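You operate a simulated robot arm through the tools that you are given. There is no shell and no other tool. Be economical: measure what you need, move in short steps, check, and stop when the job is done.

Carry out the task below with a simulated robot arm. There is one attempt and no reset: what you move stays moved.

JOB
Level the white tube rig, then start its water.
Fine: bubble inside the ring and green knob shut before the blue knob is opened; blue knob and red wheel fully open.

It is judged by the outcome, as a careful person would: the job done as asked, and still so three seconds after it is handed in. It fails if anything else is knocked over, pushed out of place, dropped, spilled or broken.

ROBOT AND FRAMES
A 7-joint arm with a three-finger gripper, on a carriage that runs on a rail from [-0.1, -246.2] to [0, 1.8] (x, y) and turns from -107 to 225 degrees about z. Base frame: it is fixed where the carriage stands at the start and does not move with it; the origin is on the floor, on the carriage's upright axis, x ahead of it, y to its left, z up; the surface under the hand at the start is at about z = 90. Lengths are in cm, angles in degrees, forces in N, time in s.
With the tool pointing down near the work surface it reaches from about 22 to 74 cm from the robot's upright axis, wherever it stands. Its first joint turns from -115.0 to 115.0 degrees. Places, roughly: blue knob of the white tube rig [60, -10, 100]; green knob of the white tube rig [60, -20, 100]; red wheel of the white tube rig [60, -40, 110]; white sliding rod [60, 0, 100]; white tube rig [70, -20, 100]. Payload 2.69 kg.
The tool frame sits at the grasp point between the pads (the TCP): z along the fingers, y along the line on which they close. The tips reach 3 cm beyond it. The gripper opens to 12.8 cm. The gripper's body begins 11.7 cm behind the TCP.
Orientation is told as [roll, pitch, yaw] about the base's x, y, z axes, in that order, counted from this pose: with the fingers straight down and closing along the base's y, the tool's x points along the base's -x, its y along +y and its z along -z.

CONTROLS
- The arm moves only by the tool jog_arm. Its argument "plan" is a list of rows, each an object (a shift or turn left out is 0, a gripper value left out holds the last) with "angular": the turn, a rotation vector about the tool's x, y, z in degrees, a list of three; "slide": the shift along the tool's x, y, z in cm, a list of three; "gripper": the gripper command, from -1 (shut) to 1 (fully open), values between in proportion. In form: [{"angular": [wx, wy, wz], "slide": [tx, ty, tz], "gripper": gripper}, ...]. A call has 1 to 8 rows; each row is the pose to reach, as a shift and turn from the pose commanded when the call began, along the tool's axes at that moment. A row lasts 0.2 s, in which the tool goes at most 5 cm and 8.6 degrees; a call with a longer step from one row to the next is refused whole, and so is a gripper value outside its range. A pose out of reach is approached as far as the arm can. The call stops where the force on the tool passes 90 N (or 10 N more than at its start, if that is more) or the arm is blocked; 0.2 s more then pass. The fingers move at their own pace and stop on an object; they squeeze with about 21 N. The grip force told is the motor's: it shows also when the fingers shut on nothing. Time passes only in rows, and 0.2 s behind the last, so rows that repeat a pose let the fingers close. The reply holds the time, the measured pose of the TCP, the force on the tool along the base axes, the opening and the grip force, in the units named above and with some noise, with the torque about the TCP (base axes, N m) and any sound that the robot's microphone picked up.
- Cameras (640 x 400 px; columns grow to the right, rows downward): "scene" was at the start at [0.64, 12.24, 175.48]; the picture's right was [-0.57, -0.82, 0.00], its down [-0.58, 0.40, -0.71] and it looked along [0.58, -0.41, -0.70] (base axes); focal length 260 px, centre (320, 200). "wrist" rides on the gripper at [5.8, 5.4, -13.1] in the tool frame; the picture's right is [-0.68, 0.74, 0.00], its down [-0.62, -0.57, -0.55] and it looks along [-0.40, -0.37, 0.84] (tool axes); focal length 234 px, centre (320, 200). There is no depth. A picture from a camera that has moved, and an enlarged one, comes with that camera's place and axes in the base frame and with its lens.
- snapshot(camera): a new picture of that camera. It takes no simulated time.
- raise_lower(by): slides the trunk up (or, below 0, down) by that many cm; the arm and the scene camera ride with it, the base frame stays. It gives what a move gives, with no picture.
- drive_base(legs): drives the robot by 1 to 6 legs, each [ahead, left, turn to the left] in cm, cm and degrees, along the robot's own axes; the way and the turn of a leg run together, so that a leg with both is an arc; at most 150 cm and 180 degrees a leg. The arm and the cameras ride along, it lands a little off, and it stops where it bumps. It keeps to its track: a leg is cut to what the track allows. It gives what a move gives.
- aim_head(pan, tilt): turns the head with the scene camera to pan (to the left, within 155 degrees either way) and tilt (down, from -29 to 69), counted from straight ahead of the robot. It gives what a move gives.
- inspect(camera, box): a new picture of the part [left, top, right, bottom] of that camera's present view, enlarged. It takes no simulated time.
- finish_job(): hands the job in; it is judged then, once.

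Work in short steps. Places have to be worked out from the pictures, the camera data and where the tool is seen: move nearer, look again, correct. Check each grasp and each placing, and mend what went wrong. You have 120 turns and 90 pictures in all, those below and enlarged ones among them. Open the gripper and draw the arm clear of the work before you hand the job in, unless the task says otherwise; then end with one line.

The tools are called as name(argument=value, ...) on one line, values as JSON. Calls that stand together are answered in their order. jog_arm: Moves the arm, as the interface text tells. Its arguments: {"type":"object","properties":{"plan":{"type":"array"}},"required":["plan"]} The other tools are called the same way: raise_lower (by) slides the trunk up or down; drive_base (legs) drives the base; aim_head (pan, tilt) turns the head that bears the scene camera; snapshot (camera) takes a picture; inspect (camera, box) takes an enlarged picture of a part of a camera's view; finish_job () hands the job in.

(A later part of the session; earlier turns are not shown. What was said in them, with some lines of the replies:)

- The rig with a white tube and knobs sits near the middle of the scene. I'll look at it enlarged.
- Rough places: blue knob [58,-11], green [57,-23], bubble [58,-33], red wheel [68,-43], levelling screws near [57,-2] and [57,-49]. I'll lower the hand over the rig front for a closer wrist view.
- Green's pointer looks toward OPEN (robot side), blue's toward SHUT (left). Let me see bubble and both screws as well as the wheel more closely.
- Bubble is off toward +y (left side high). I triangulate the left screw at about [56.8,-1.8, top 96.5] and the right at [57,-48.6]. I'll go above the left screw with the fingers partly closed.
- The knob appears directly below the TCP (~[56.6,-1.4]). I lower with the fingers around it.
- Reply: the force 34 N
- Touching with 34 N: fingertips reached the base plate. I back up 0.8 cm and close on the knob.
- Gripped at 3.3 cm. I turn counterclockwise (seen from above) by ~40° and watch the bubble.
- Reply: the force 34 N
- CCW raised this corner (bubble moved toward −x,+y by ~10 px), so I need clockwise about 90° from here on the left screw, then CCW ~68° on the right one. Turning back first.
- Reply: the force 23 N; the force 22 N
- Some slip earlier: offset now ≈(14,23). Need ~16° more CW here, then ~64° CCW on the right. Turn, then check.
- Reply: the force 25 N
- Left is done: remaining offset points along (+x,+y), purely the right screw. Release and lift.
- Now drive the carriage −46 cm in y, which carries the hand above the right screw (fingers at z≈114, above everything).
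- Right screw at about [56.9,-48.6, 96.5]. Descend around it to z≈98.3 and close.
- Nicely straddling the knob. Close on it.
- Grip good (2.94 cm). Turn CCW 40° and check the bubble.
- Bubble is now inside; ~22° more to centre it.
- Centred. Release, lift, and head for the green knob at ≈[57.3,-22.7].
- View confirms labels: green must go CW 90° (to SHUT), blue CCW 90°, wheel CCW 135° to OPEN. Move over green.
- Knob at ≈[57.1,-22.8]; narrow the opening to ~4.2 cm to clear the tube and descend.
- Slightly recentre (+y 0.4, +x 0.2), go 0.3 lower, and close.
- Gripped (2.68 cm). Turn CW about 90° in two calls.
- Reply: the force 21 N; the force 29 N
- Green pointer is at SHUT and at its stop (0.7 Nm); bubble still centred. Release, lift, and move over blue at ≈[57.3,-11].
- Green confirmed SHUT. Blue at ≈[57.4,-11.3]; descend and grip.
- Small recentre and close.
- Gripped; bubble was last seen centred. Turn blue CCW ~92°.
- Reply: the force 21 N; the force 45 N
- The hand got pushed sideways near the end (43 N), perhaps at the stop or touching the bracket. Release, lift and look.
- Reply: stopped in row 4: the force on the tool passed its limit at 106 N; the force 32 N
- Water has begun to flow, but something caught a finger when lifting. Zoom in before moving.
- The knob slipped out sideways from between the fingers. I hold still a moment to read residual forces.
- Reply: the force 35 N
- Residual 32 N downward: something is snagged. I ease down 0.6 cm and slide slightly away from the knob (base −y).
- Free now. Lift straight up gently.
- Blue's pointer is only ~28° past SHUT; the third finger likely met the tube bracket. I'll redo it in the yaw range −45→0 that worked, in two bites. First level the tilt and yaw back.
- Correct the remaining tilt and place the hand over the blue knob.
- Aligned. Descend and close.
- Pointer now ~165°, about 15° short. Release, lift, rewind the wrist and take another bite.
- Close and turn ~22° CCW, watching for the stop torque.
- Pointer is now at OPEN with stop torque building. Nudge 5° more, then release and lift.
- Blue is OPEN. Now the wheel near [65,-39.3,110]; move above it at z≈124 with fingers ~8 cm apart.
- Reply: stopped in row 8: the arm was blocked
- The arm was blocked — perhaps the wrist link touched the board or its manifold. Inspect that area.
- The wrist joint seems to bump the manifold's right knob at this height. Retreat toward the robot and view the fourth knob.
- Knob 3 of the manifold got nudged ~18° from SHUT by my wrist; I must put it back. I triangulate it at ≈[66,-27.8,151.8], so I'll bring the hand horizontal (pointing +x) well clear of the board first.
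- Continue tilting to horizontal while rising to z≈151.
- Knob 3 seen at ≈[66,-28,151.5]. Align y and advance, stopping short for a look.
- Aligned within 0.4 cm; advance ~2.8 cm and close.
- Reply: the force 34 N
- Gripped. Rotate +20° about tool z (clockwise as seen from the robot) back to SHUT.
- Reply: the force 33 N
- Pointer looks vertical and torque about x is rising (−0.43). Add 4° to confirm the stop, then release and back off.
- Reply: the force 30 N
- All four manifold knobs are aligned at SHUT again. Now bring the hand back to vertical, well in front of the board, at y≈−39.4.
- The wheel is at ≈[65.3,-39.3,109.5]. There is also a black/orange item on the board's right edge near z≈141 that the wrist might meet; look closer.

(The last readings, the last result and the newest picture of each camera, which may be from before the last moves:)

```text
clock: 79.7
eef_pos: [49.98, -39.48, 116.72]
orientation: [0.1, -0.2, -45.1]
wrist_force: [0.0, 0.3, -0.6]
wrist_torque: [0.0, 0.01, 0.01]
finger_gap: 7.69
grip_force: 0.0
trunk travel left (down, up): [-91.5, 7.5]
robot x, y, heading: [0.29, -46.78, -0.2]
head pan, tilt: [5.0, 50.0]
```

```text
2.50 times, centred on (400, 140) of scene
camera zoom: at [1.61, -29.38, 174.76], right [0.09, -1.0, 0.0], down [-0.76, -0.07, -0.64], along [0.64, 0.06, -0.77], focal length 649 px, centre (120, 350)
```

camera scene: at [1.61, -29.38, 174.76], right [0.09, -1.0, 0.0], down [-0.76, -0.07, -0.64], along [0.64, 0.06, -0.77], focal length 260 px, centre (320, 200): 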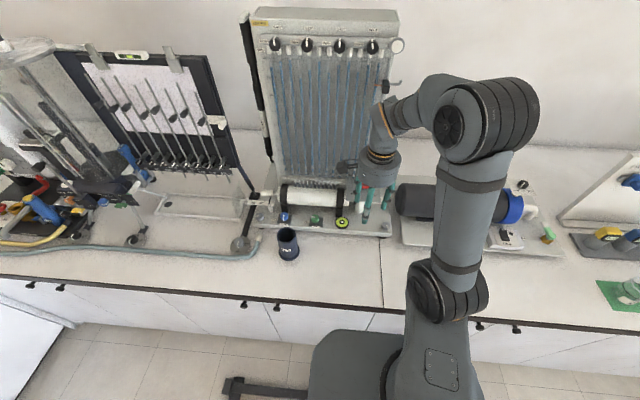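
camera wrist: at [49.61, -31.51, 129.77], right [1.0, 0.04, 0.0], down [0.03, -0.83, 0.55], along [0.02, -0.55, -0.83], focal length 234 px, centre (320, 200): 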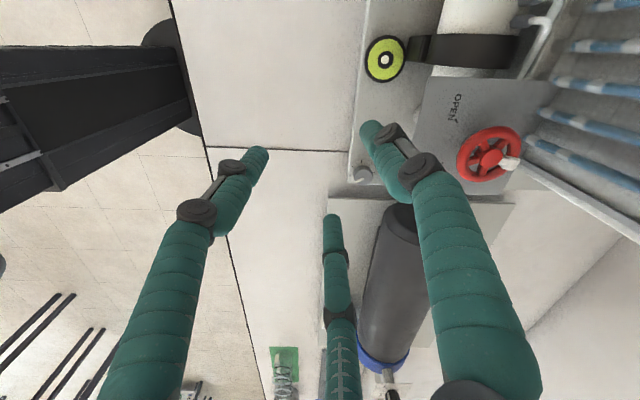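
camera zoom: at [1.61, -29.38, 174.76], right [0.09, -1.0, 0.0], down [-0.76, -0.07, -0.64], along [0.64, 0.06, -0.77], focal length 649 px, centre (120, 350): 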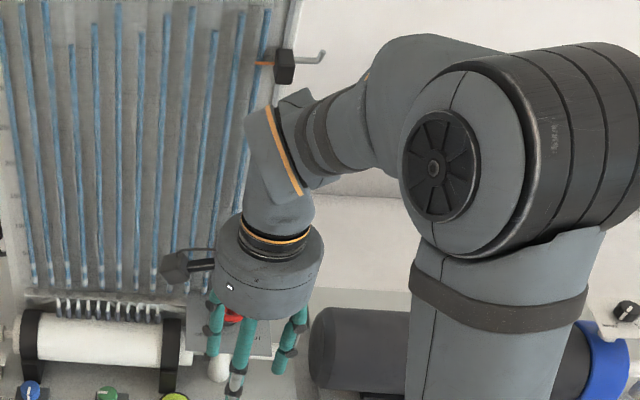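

A slider marker sits at ≈[67,-40,142], right above the wheel, so a vertical hand would hit it. I'll tilt the hand back 20° toward the robot and turn the wheel by rotating about the vertical. First tilt and bring it over the wheel.

jog_arm(plan=[{"angular": [0, -7, 0]}, {"angular": [0, -14, 0]}, {"angular": [0, -20, 0]}, {"angular": [0, -20, 0]}])

jog_arm(plan=[{"slide": [-2.5, 2.74, 0.9]}, {"slide": [-5, 5.48, 1.8]}, {"slide": [-7.5, 8.2, 2.7]}, {"slide": [-10.04, 10.96, 3.62]}, {"slide": [-10.04, 10.96, 3.62]}])

snapshot(camera="wrist")

inspect(camera="scene", box=[280, 20, 460, 200])

```text
clock: 80.7
eef_pos: [49.88, -39.51, 116.78]
orientation: [0.0, -20.3, -45.0]
wrist_force: [-1.2, 0.3, 0.6]
wrist_torque: [0.01, 0.0, 0.0]
finger_gap: 7.69
grip_force: 0.0
trunk travel left (down, up): [-91.5, 7.5]
robot x, y, heading: [-0.44, -46.84, 0.2]
head pan, tilt: [5.0, 50.0]
```

```text
clock: 81.8
eef_pos: [65.06, -39.19, 116.94]
orientation: [0.0, -20.1, -45.0]
wrist_force: [-4.8, 3.3, -0.4]
wrist_torque: [0.1, 0.22, 0.29]
finger_gap: 7.69
grip_force: 0.1
trunk travel left (down, up): [-91.5, 7.5]
robot x, y, heading: [-0.12, -46.79, 0.1]
head pan, tilt: [5.0, 50.0]
```

```text
21 pictures are left
camera wrist: at [61.82, -28.29, 127.08], right [0.97, 0.07, 0.23], down [-0.12, -0.67, 0.73], along [0.21, -0.73, -0.65], focal length 234 px, centre (320, 200)
```

wrist: 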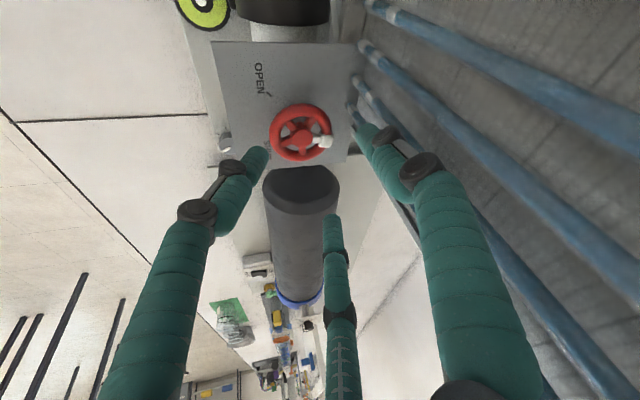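

```text
2.22 times, centred on (370, 110) of scene
camera zoom: at [1.48, -29.32, 174.75], right [0.09, -1.0, 0.0], down [-0.76, -0.07, -0.64], along [0.64, 0.06, -0.77], focal length 577 px, centre (209, 400)
```

zoom: 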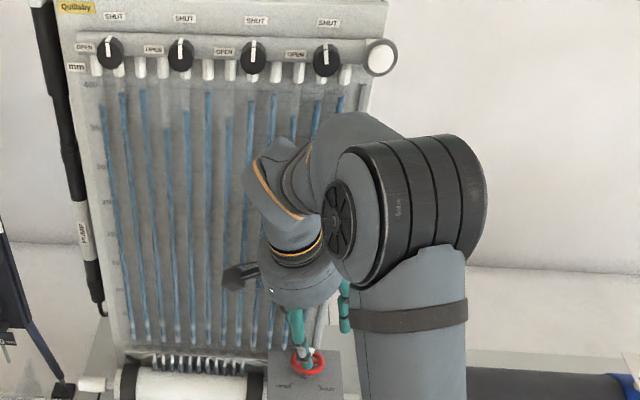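

Slight 6 N contact of the opened finger with the board tubes. Narrow the gap to ~6.5 cm and yaw +15° (about vertical) to clear it.

jog_arm(plan=[{"slide": [0.2, -0.2, 0], "gripper": 0.0}, {"slide": [0.2, -0.2, 0], "angular": [-2.6, 0, -7.1], "gripper": 0.0}, {"slide": [0.2, -0.1, 0], "angular": [-5.1, 0, -14.1], "gripper": 0.0}, {"slide": [0.2, -0.1, 0], "angular": [-5.1, 0, -14.1], "gripper": 0.0}])

snapshot(camera="wrist")

```text
clock: 82.8
eef_pos: [64.93, -39.12, 116.76]
orientation: [-0.1, -20.2, -30.0]
wrist_force: [-0.2, 0.2, 0.5]
wrist_torque: [-0.01, 0.01, 0.02]
finger_gap: 6.4
grip_force: 0.1
trunk travel left (down, up): [-91.5, 7.5]
robot x, y, heading: [0.28, -47.02, 0.1]
head pan, tilt: [5.0, 50.0]
```

```text
19 pictures are left
camera wrist: at [59.13, -29.47, 126.94], right [0.92, 0.32, 0.23], down [0.06, -0.68, 0.73], along [0.39, -0.66, -0.65], focal length 234 px, centre (320, 200)
```

wrist: 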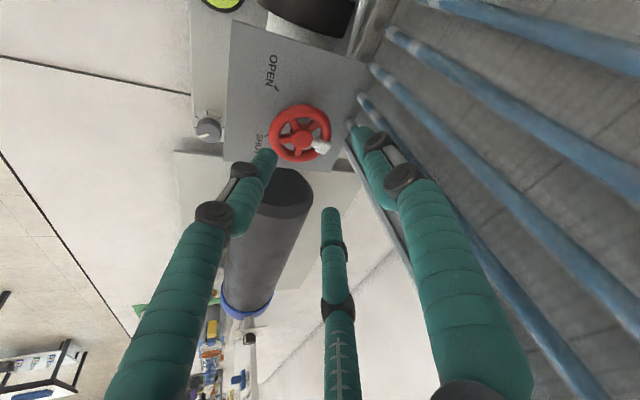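

Free now. Wheel centre ≈[65.1,-39.3,109.3]. Lower over the rim in steps.

jog_arm(plan=[{"slide": [0.6, 0, 1.9], "gripper": 0.08}, {"slide": [1.2, 0, 3.8], "gripper": 0.08}, {"slide": [1.5, -0.07, 4.8], "gripper": 0.08}, {"slide": [1.5, -0.07, 4.8], "gripper": 0.08}])

snapshot(camera="wrist")

```text
clock: 83.8
eef_pos: [64.64, -39.3, 111.75]
orientation: [-0.1, -20.1, -30.0]
wrist_force: [-16.9, -1.0, 2.0]
wrist_torque: [0.15, 0.21, 0.03]
finger_gap: 8.69
grip_force: 8.2
trunk travel left (down, up): [-91.5, 7.5]
robot x, y, heading: [-0.17, -47.06, 0.2]
head pan, tilt: [5.0, 50.0]
```

```text
18 pictures are left
camera wrist: at [58.78, -29.6, 121.97], right [0.92, 0.32, 0.23], down [0.05, -0.68, 0.73], along [0.39, -0.66, -0.65], focal length 234 px, centre (320, 200)
```

wrist: 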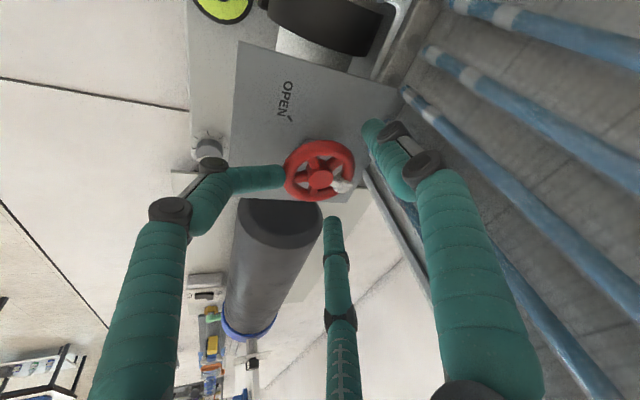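

The −x finger is riding on the rim because the tilt moves the tips ahead of the TCP. Lift 3 cm, shift (−0.65,+0.3), and lower again.

jog_arm(plan=[{"slide": [-1.02, 0, -2.82], "gripper": 0.12}, {"slide": [-0.35, -0.07, -3.06], "gripper": 0.12}, {"slide": [-0.35, -0.07, -3.06], "gripper": 0.12}, {"slide": [-0.1, -0.07, -2.1], "gripper": 0.12}, {"slide": [0.33, -0.07, -1.2], "gripper": 0.12}, {"slide": [0.67, -0.07, -0.24], "gripper": 0.12}, {"slide": [0.67, -0.07, -0.24], "gripper": 0.12}])

inspect(camera="wrist", box=[220, 80, 440, 260])

```text
clock: 85.5
eef_pos: [64.67, -39.01, 111.59]
orientation: [-0.2, -20.2, -30.0]
wrist_force: [-0.3, 0.3, 0.2]
wrist_torque: [0.0, -0.01, 0.01]
finger_gap: 7.15
grip_force: 0.2
trunk travel left (down, up): [-91.5, 7.5]
robot x, y, heading: [-0.05, -46.88, 0.0]
head pan, tilt: [5.0, 50.0]
```

```text
2.22 times, centred on (330, 170) of wrist
camera zoom: at [58.64, -29.36, 121.85], right [0.92, 0.32, 0.23], down [0.05, -0.68, 0.73], along [0.39, -0.66, -0.64], focal length 520 px, centre (298, 267)
```

zoom: 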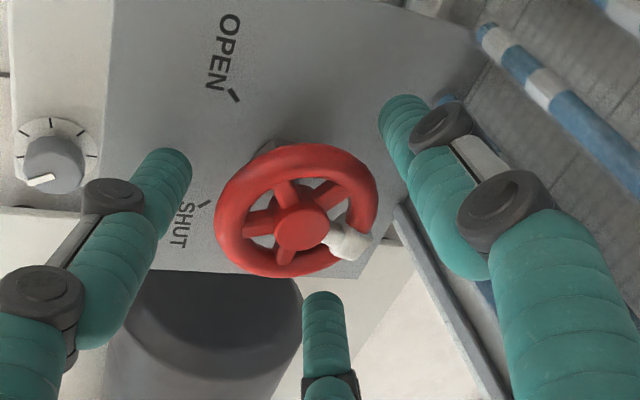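

Nicely straddled without contact. Lower 0.9 cm and close on the rim.

jog_arm(plan=[{"slide": [0.31, 0, 0.85]}, {"slide": [0.31, 0, 0.85], "gripper": -0.2}, {"slide": [0.31, 0, 0.85], "gripper": -0.5}, {"slide": [0.31, 0, 0.85], "gripper": -0.8}, {"slide": [0.31, 0, 0.85], "gripper": -0.8}, {"slide": [0.31, 0, 0.85], "gripper": -0.8}])

inspect(camera="wrist", box=[220, 80, 440, 260])

```text
clock: 86.8
eef_pos: [63.99, -38.96, 111.28]
orientation: [0.2, -20.5, -30.1]
wrist_force: [-15.1, 1.9, 39.4]
wrist_torque: [-0.09, 1.48, 0.27]
finger_gap: 5.82
grip_force: 35.7
trunk travel left (down, up): [-91.5, 7.5]
robot x, y, heading: [0.04, -47.18, -0.4]
head pan, tilt: [5.0, 50.0]
```

```text
2.22 times, centred on (330, 170) of wrist
camera zoom: at [57.99, -29.31, 121.42], right [0.92, 0.32, 0.24], down [0.05, -0.68, 0.73], along [0.4, -0.66, -0.64], focal length 520 px, centre (298, 267)
```

zoom: 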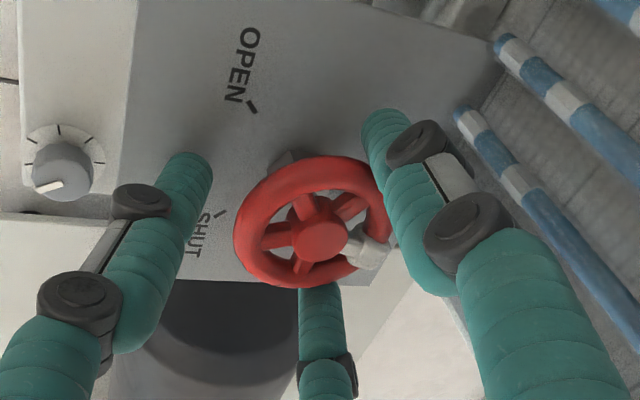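

Fingertip is pressing on the plate (39 N up). Open a bit, raise 0.8 cm, shift +x 0.3, and close again.

jog_arm(plan=[{"slide": [0, 0, 0], "gripper": 0.05}, {"slide": [-0.25, 0, -0.75], "gripper": 0.05}, {"slide": [-0.35, 0.1, -0.65], "gripper": 0.05}, {"slide": [-0.35, 0.1, -0.65], "gripper": -0.4}, {"slide": [-0.35, 0.1, -0.65], "gripper": -0.8}, {"slide": [-0.35, 0.1, -0.65], "gripper": -0.8}, {"slide": [-0.35, 0.1, -0.65], "gripper": -0.8}])

inspect(camera="wrist", box=[220, 80, 440, 260])

```text
clock: 88.5
eef_pos: [64.48, -38.93, 111.35]
orientation: [-0.2, -20.0, -30.0]
wrist_force: [-7.7, 1.7, -7.9]
wrist_torque: [0.17, -0.03, -0.01]
finger_gap: 5.28
grip_force: 43.2
trunk travel left (down, up): [-91.5, 7.5]
robot x, y, heading: [-0.17, -47.16, 0.1]
head pan, tilt: [5.0, 50.0]
```

```text
2.22 times, centred on (330, 170) of wrist
camera zoom: at [58.71, -29.29, 121.67], right [0.92, 0.32, 0.23], down [0.06, -0.68, 0.73], along [0.39, -0.66, -0.65], focal length 520 px, centre (298, 267)
```

zoom: 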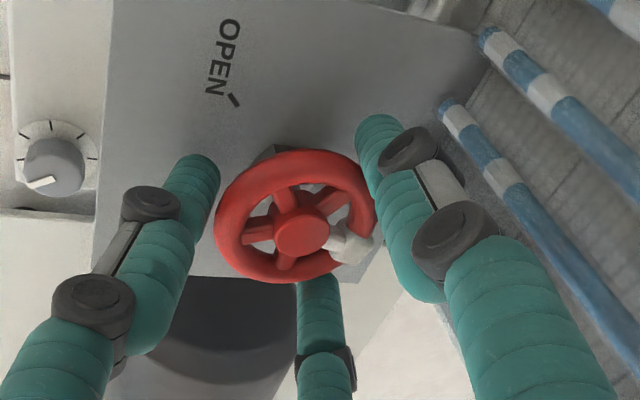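

Firm grip (5.28 cm). Rotate CCW about the vertical through the wheel axis, 48° first.

jog_arm(plan=[{"angular": [-2.74, 0, -7.52], "slide": [0, -0.1, 0], "gripper": -1}, {"angular": [-5.47, 0, -15.04], "slide": [-0.02, -0.21, 0.01], "gripper": -1}, {"angular": [-8.2, 0, -22.55], "slide": [-0.05, -0.31, 0.02], "gripper": -1}, {"angular": [-10.94, 0, -30.07], "slide": [-0.1, -0.41, 0.04], "gripper": -1}, {"angular": [-13.68, 0, -37.6], "slide": [-0.15, -0.49, 0.06], "gripper": -1}, {"angular": [-16.4, 0, -45.1], "slide": [-0.22, -0.57, 0.08], "gripper": -1}, {"angular": [-16.4, 0, -45.1], "slide": [-0.22, -0.57, 0.08], "gripper": -1}])

inspect(camera="wrist", box=[220, 80, 440, 260])

```text
clock: 90.0
eef_pos: [64.49, -39.44, 111.42]
orientation: [-0.2, -19.9, 17.9]
wrist_force: [-9.4, 10.2, -13.5]
wrist_torque: [1.35, 0.27, 0.05]
finger_gap: 5.29
grip_force: 45.5
trunk travel left (down, up): [-91.5, 7.5]
robot x, y, heading: [-0.23, -46.99, 0.1]
head pan, tilt: [5.0, 50.0]
```

```text
2.22 times, centred on (330, 170) of wrist
camera zoom: at [53.48, -37.3, 121.7], right [0.38, 0.9, 0.23], down [0.55, -0.41, 0.73], along [0.75, -0.15, -0.65], focal length 520 px, centre (298, 267)
```

zoom: 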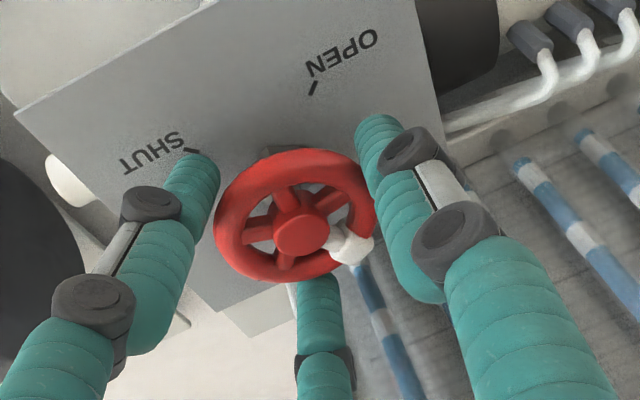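

The wheel follows the hand. Continue another 44°.

jog_arm(plan=[{"angular": [-2.74, 0, -7.52], "slide": [0, -0.1, 0]}, {"angular": [-5.47, 0, -15.04], "slide": [-0.02, -0.21, 0.01]}, {"angular": [-8.2, 0, -22.55], "slide": [-0.05, -0.31, 0.02]}, {"angular": [-10.94, 0, -30.07], "slide": [-0.1, -0.41, 0.04]}, {"angular": [-13.68, 0, -37.6], "slide": [-0.15, -0.49, 0.06]}, {"angular": [-15.05, 0, -41.4], "slide": [-0.18, -0.53, 0.07]}, {"angular": [-15.05, 0, -41.4], "slide": [-0.18, -0.53, 0.07]}])

inspect(camera="wrist", box=[220, 80, 440, 260])

snapshot(camera="scene")

```text
clock: 91.7
eef_pos: [64.72, -39.6, 111.51]
orientation: [0.0, -19.6, 62.1]
wrist_force: [-10.7, 15.6, -15.7]
wrist_torque: [0.5, -0.08, 0.09]
finger_gap: 5.3
grip_force: 45.1
trunk travel left (down, up): [-91.5, 7.5]
robot x, y, heading: [0.08, -46.86, 0.1]
head pan, tilt: [5.0, 50.0]
```

```text
2.22 times, centred on (330, 170) of wrist
camera zoom: at [55.47, -45.89, 121.78], right [-0.35, 0.91, 0.23], down [0.68, 0.08, 0.72], along [0.64, 0.41, -0.65], focal length 520 px, centre (298, 267)
```

zoom: 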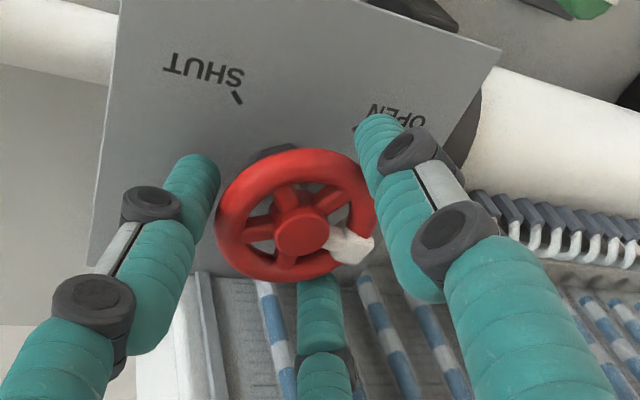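

```text
12 pictures are left
camera scene: at [1.59, -28.91, 174.7], right [0.09, -1.0, 0.0], down [-0.76, -0.07, -0.64], along [0.64, 0.05, -0.77], focal length 260 px, centre (320, 200)
```

scene: 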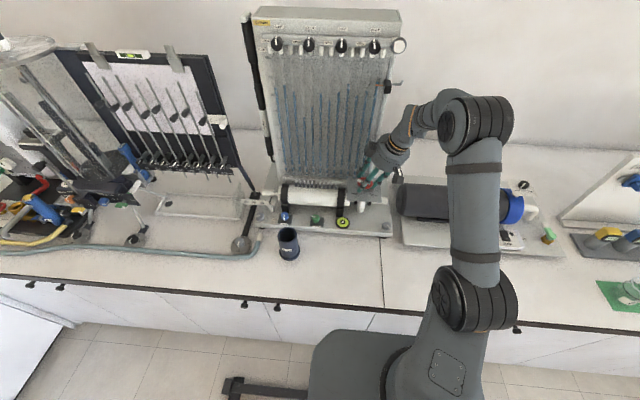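

Nub now at ~92°; ~45° remain. Release, raise 6 cm and unwind the yaw to about −40°.

jog_arm(plan=[{"gripper": 0.03}, {"gripper": 0.03}, {"gripper": 0.03}, {"slide": [-0.68, 0, -1.88]}, {"slide": [-1.36, 0, -3.76]}, {"slide": [-2.04, 0, -5.64]}])

jog_arm(plan=[{"angular": [2.74, 0, 7.52]}, {"angular": [5.47, 0, 15.04]}, {"angular": [8.2, 0, 22.55]}, {"angular": [10.94, 0, 30.07]}, {"angular": [13.68, 0, 37.6]}, {"angular": [16.4, 0, 45.1]}, {"angular": [19.15, 0, 52.6]}, {"angular": [19.15, 0, 52.6]}])

jog_arm(plan=[{"angular": [2.74, 0, 7.52]}, {"angular": [5.47, 0, 15.04]}, {"angular": [8.2, 0, 22.55]}, {"angular": [10.94, 0, 30.07]}, {"angular": [13.68, 0, 37.6]}, {"angular": [15.73, 0, 43.2]}, {"angular": [15.73, 0, 43.2]}])

inspect(camera="wrist", box=[200, 60, 440, 240])

```text
clock: 93.0
eef_pos: [64.97, -39.91, 117.46]
orientation: [-0.2, -19.8, 62.0]
wrist_force: [-0.5, 0.7, -0.6]
wrist_torque: [-0.01, 0.02, 0.1]
finger_gap: 6.55
grip_force: 0.0
trunk travel left (down, up): [-91.5, 7.5]
robot x, y, heading: [-0.01, -46.84, 0.3]
head pan, tilt: [5.0, 50.0]
```

```text
clock: 94.8
eef_pos: [65.1, -40.12, 117.46]
orientation: [-0.2, -20.1, 6.1]
wrist_force: [-0.2, 1.1, 0.1]
wrist_torque: [0.03, 0.01, 0.03]
finger_gap: 6.58
grip_force: 0.0
trunk travel left (down, up): [-91.5, 7.5]
robot x, y, heading: [-0.06, -47.31, -0.1]
head pan, tilt: [5.0, 50.0]
```

```text
clock: 96.5
eef_pos: [64.85, -40.09, 117.46]
orientation: [-0.1, -20.2, -40.1]
wrist_force: [-0.1, -1.0, 0.6]
wrist_torque: [-0.01, -0.01, 0.01]
finger_gap: 6.63
grip_force: 0.0
trunk travel left (down, up): [-91.5, 7.5]
robot x, y, heading: [-0.27, -46.81, -0.3]
head pan, tilt: [5.0, 50.0]
```

```text
2.22 times, centred on (320, 150) of wrist
camera zoom: at [60.78, -29.55, 127.75], right [0.96, 0.16, 0.23], down [-0.07, -0.68, 0.73], along [0.27, -0.71, -0.64], focal length 520 px, centre (320, 311)
```

zoom: 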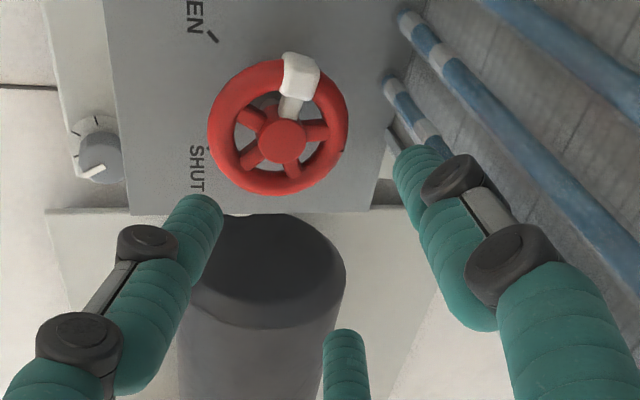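

Lateral shift to centre, then lower over the rim.

jog_arm(plan=[{"slide": [0.97, 0.81, -0.35], "gripper": 0.06}, {"slide": [1.5, 0.81, 1.1], "gripper": 0.06}, {"slide": [2.0, 0.81, 2.5], "gripper": 0.06}, {"slide": [2.5, 0.81, 3.9], "gripper": 0.06}, {"slide": [2.8, 0.81, 4.7], "gripper": 0.06}, {"slide": [3.05, 0.81, 5.38], "gripper": 0.06}, {"slide": [3.05, 0.81, 5.38], "gripper": 0.06}])

```text
clock: 98.0
eef_pos: [64.59, -38.83, 111.46]
orientation: [-0.1, -20.1, -39.9]
wrist_force: [0.0, -0.3, 0.0]
wrist_torque: [0.02, 0.02, 0.02]
finger_gap: 6.77
grip_force: 0.1
trunk travel left (down, up): [-91.5, 7.5]
robot x, y, heading: [0.04, -47.12, 0.1]
head pan, tilt: [5.0, 50.0]
```

No contact. Close on the rim.

jog_arm(plan=[{"gripper": -0.2}, {"gripper": -0.6}, {"gripper": -1}, {"gripper": -1}, {"gripper": -1}])

jog_arm(plan=[{"angular": [-2.74, 0, -7.52], "slide": [0, -0.1, 0]}, {"angular": [-5.47, 0, -15.04], "slide": [-0.02, -0.21, 0.01]}, {"angular": [-8.2, 0, -22.55], "slide": [-0.05, -0.31, 0.02]}, {"angular": [-10.94, 0, -30.07], "slide": [-0.1, -0.41, 0.04]}, {"angular": [-13.68, 0, -37.6], "slide": [-0.15, -0.49, 0.06]}, {"angular": [-16.4, 0, -45.1], "slide": [-0.22, -0.57, 0.08]}, {"angular": [-16.4, 0, -45.1], "slide": [-0.22, -0.57, 0.08]}])

inspect(camera="wrist", box=[220, 80, 440, 260])

```text
clock: 99.2
eef_pos: [64.56, -38.85, 111.41]
orientation: [-0.2, -20.2, -40.0]
wrist_force: [-3.5, -2.3, -1.5]
wrist_torque: [-0.2, 0.03, -0.01]
finger_gap: 5.27
grip_force: 44.0
trunk travel left (down, up): [-91.5, 7.5]
robot x, y, heading: [-0.15, -47.27, 0.0]
head pan, tilt: [5.0, 50.0]
```

```text
clock: 100.8
eef_pos: [64.42, -39.35, 111.51]
orientation: [-0.2, -20.0, 8.1]
wrist_force: [-1.8, 4.7, -4.7]
wrist_torque: [0.82, -0.06, -0.01]
finger_gap: 5.26
grip_force: 44.6
trunk travel left (down, up): [-91.5, 7.5]
robot x, y, heading: [-0.06, -47.03, -0.1]
head pan, tilt: [5.0, 50.0]
```

```text
2.22 times, centred on (330, 170) of wrist
camera zoom: at [53.92, -35.34, 121.66], right [0.53, 0.82, 0.23], down [0.47, -0.5, 0.73], along [0.71, -0.28, -0.65], focal length 520 px, centre (298, 267)
```

zoom: 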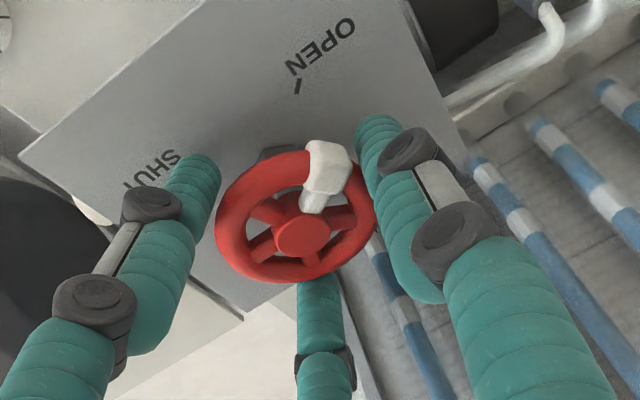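

Nearly there; no stop felt yet. Continue ~16° more, checking the torque.

jog_arm(plan=[{"angular": [-2.74, 0, -7.52], "slide": [0, -0.1, 0]}, {"angular": [-5.47, 0, -15.04], "slide": [-0.02, -0.21, 0.01]}, {"angular": [-5.47, 0, -15.04], "slide": [-0.02, -0.21, 0.01]}])

inspect(camera="wrist", box=[220, 80, 440, 260])

```text
clock: 101.7
eef_pos: [64.5, -39.3, 111.44]
orientation: [-0.3, -19.8, 24.0]
wrist_force: [-1.8, 9.9, -6.2]
wrist_torque: [0.98, 0.22, -1.14]
finger_gap: 5.27
grip_force: 45.1
trunk travel left (down, up): [-91.5, 7.5]
robot x, y, heading: [0.05, -46.74, 0.3]
head pan, tilt: [5.0, 50.0]
```

```text
2.22 times, centred on (330, 170) of wrist
camera zoom: at [53.32, -38.5, 121.7], right [0.28, 0.93, 0.23], down [0.59, -0.36, 0.73], along [0.76, -0.07, -0.65], focal length 520 px, centre (298, 267)
```

zoom: 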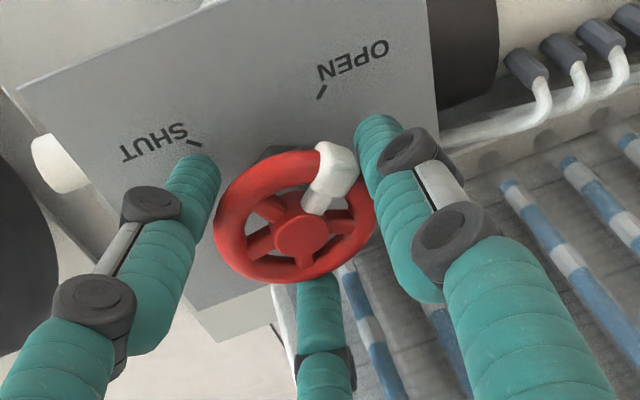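

The stop is reached (−1.1 Nm) with the nub at OPEN. Release, raise and retreat toward the robot.

jog_arm(plan=[{"gripper": 0.05}, {"gripper": 0.05}, {"gripper": 0.05}, {"slide": [-0.68, 0, -1.88]}, {"slide": [-1.36, 0, -3.76]}, {"slide": [-2.04, 0, -5.64]}])

jog_arm(plan=[{"slide": [3.4, -1.6, -1.2]}, {"slide": [6.8, -3.2, -2.4]}, {"slide": [10.2, -4.8, -3.6]}, {"slide": [13.6, -6.4, -4.8]}, {"slide": [17, -8, -6]}])

inspect(camera="scene", box=[245, 150, 405, 250])

inspect(camera="scene", box=[240, 10, 420, 110])

```text
clock: 103.0
eef_pos: [64.43, -39.73, 117.51]
orientation: [-0.3, -19.9, 24.1]
wrist_force: [-0.2, 0.0, 0.1]
wrist_torque: [0.02, -0.04, -0.01]
finger_gap: 6.71
grip_force: 0.1
trunk travel left (down, up): [-91.5, 7.5]
robot x, y, heading: [0.02, -46.65, 0.1]
head pan, tilt: [5.0, 50.0]
```

```text
clock: 104.2
eef_pos: [51.41, -54.3, 117.53]
orientation: [-0.2, -19.9, 24.2]
wrist_force: [-1.1, -1.4, 0.2]
wrist_torque: [0.03, -0.04, 0.0]
finger_gap: 6.72
grip_force: 0.0
trunk travel left (down, up): [-91.5, 7.5]
robot x, y, heading: [0.29, -46.89, 0.2]
head pan, tilt: [5.0, 50.0]
```

```text
4.00 times, centred on (325, 200) of scene
camera zoom: at [1.46, -29.53, 174.78], right [0.09, -1.0, 0.0], down [-0.76, -0.07, -0.64], along [0.64, 0.06, -0.77], focal length 1038 px, centre (300, 200)
```

zoom: 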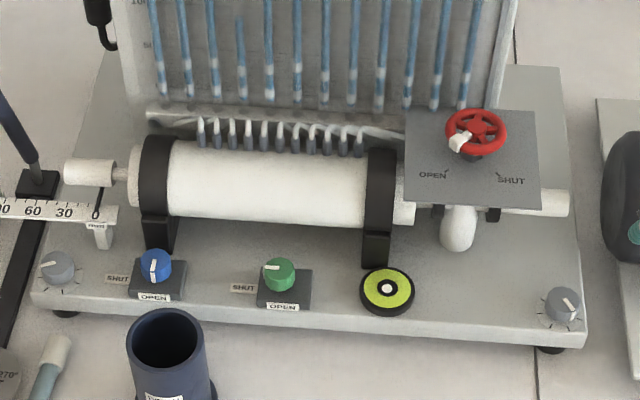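

```text
3.56 times, centred on (330, 60) of scene
camera zoom: at [1.46, -29.53, 174.78], right [0.09, -1.0, 0.0], down [-0.76, -0.07, -0.64], along [0.64, 0.06, -0.77], focal length 923 px, centre (284, 698)
```

zoom: 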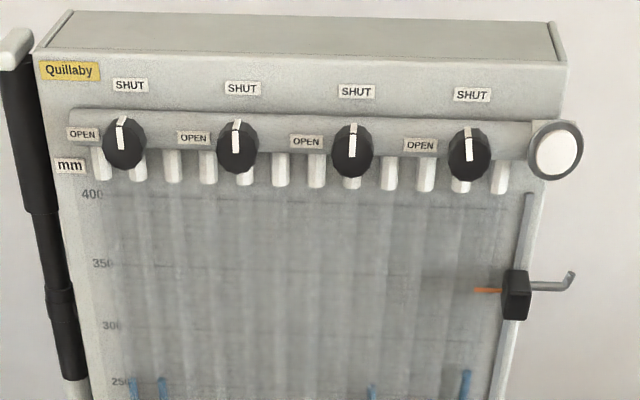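

All set: bubble centred, green SHUT, blue OPEN, wheel at OPEN, manifold knobs at SHUT. Open the gripper fully and pull up clear.

jog_arm(plan=[{"slide": [1, 0, -3], "gripper": 1}, {"slide": [2, 0, -6], "gripper": 1}, {"slide": [2, 0, -6], "gripper": 1}, {"slide": [2, 0, -6], "gripper": 1}])

inspect(camera="scene", box=[325, 205, 365, 235])

```text
clock: 105.2
eef_pos: [47.82, -55.78, 122.45]
orientation: [-0.4, -20.0, 24.0]
wrist_force: [-0.5, 0.4, -0.6]
wrist_torque: [0.03, -0.02, -0.01]
finger_gap: 12.8
grip_force: 0.1
trunk travel left (down, up): [-91.5, 7.5]
robot x, y, heading: [-0.17, -47.3, -0.1]
head pan, tilt: [5.0, 50.0]
```

```text
13.33 times, centred on (345, 220) of scene
camera zoom: at [1.5, -29.39, 174.76], right [0.09, -1.0, 0.0], down [-0.76, -0.07, -0.64], along [0.64, 0.06, -0.77], focal length 3460 px, centre (-13, -67)
```

zoom: 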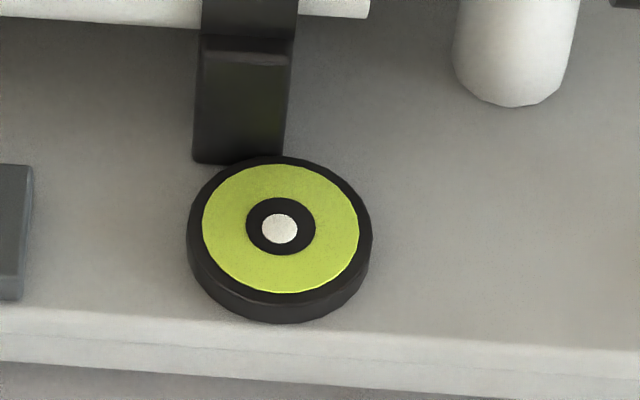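

The bubble is inside the ring and the arm is clear, so I hand the job in.

finish_job()

```text
The job is handed in.
```

The rig is level and its water is running: I centred the bubble and shut the green knob before opening the blue one, and the blue knob and red wheel are both at their OPEN stops. On the way to the wheel my wrist knocked one of the black manifold knobs at the top of the board about 18° off SHUT, after the water was on. I turned it back to its SHUT stop.
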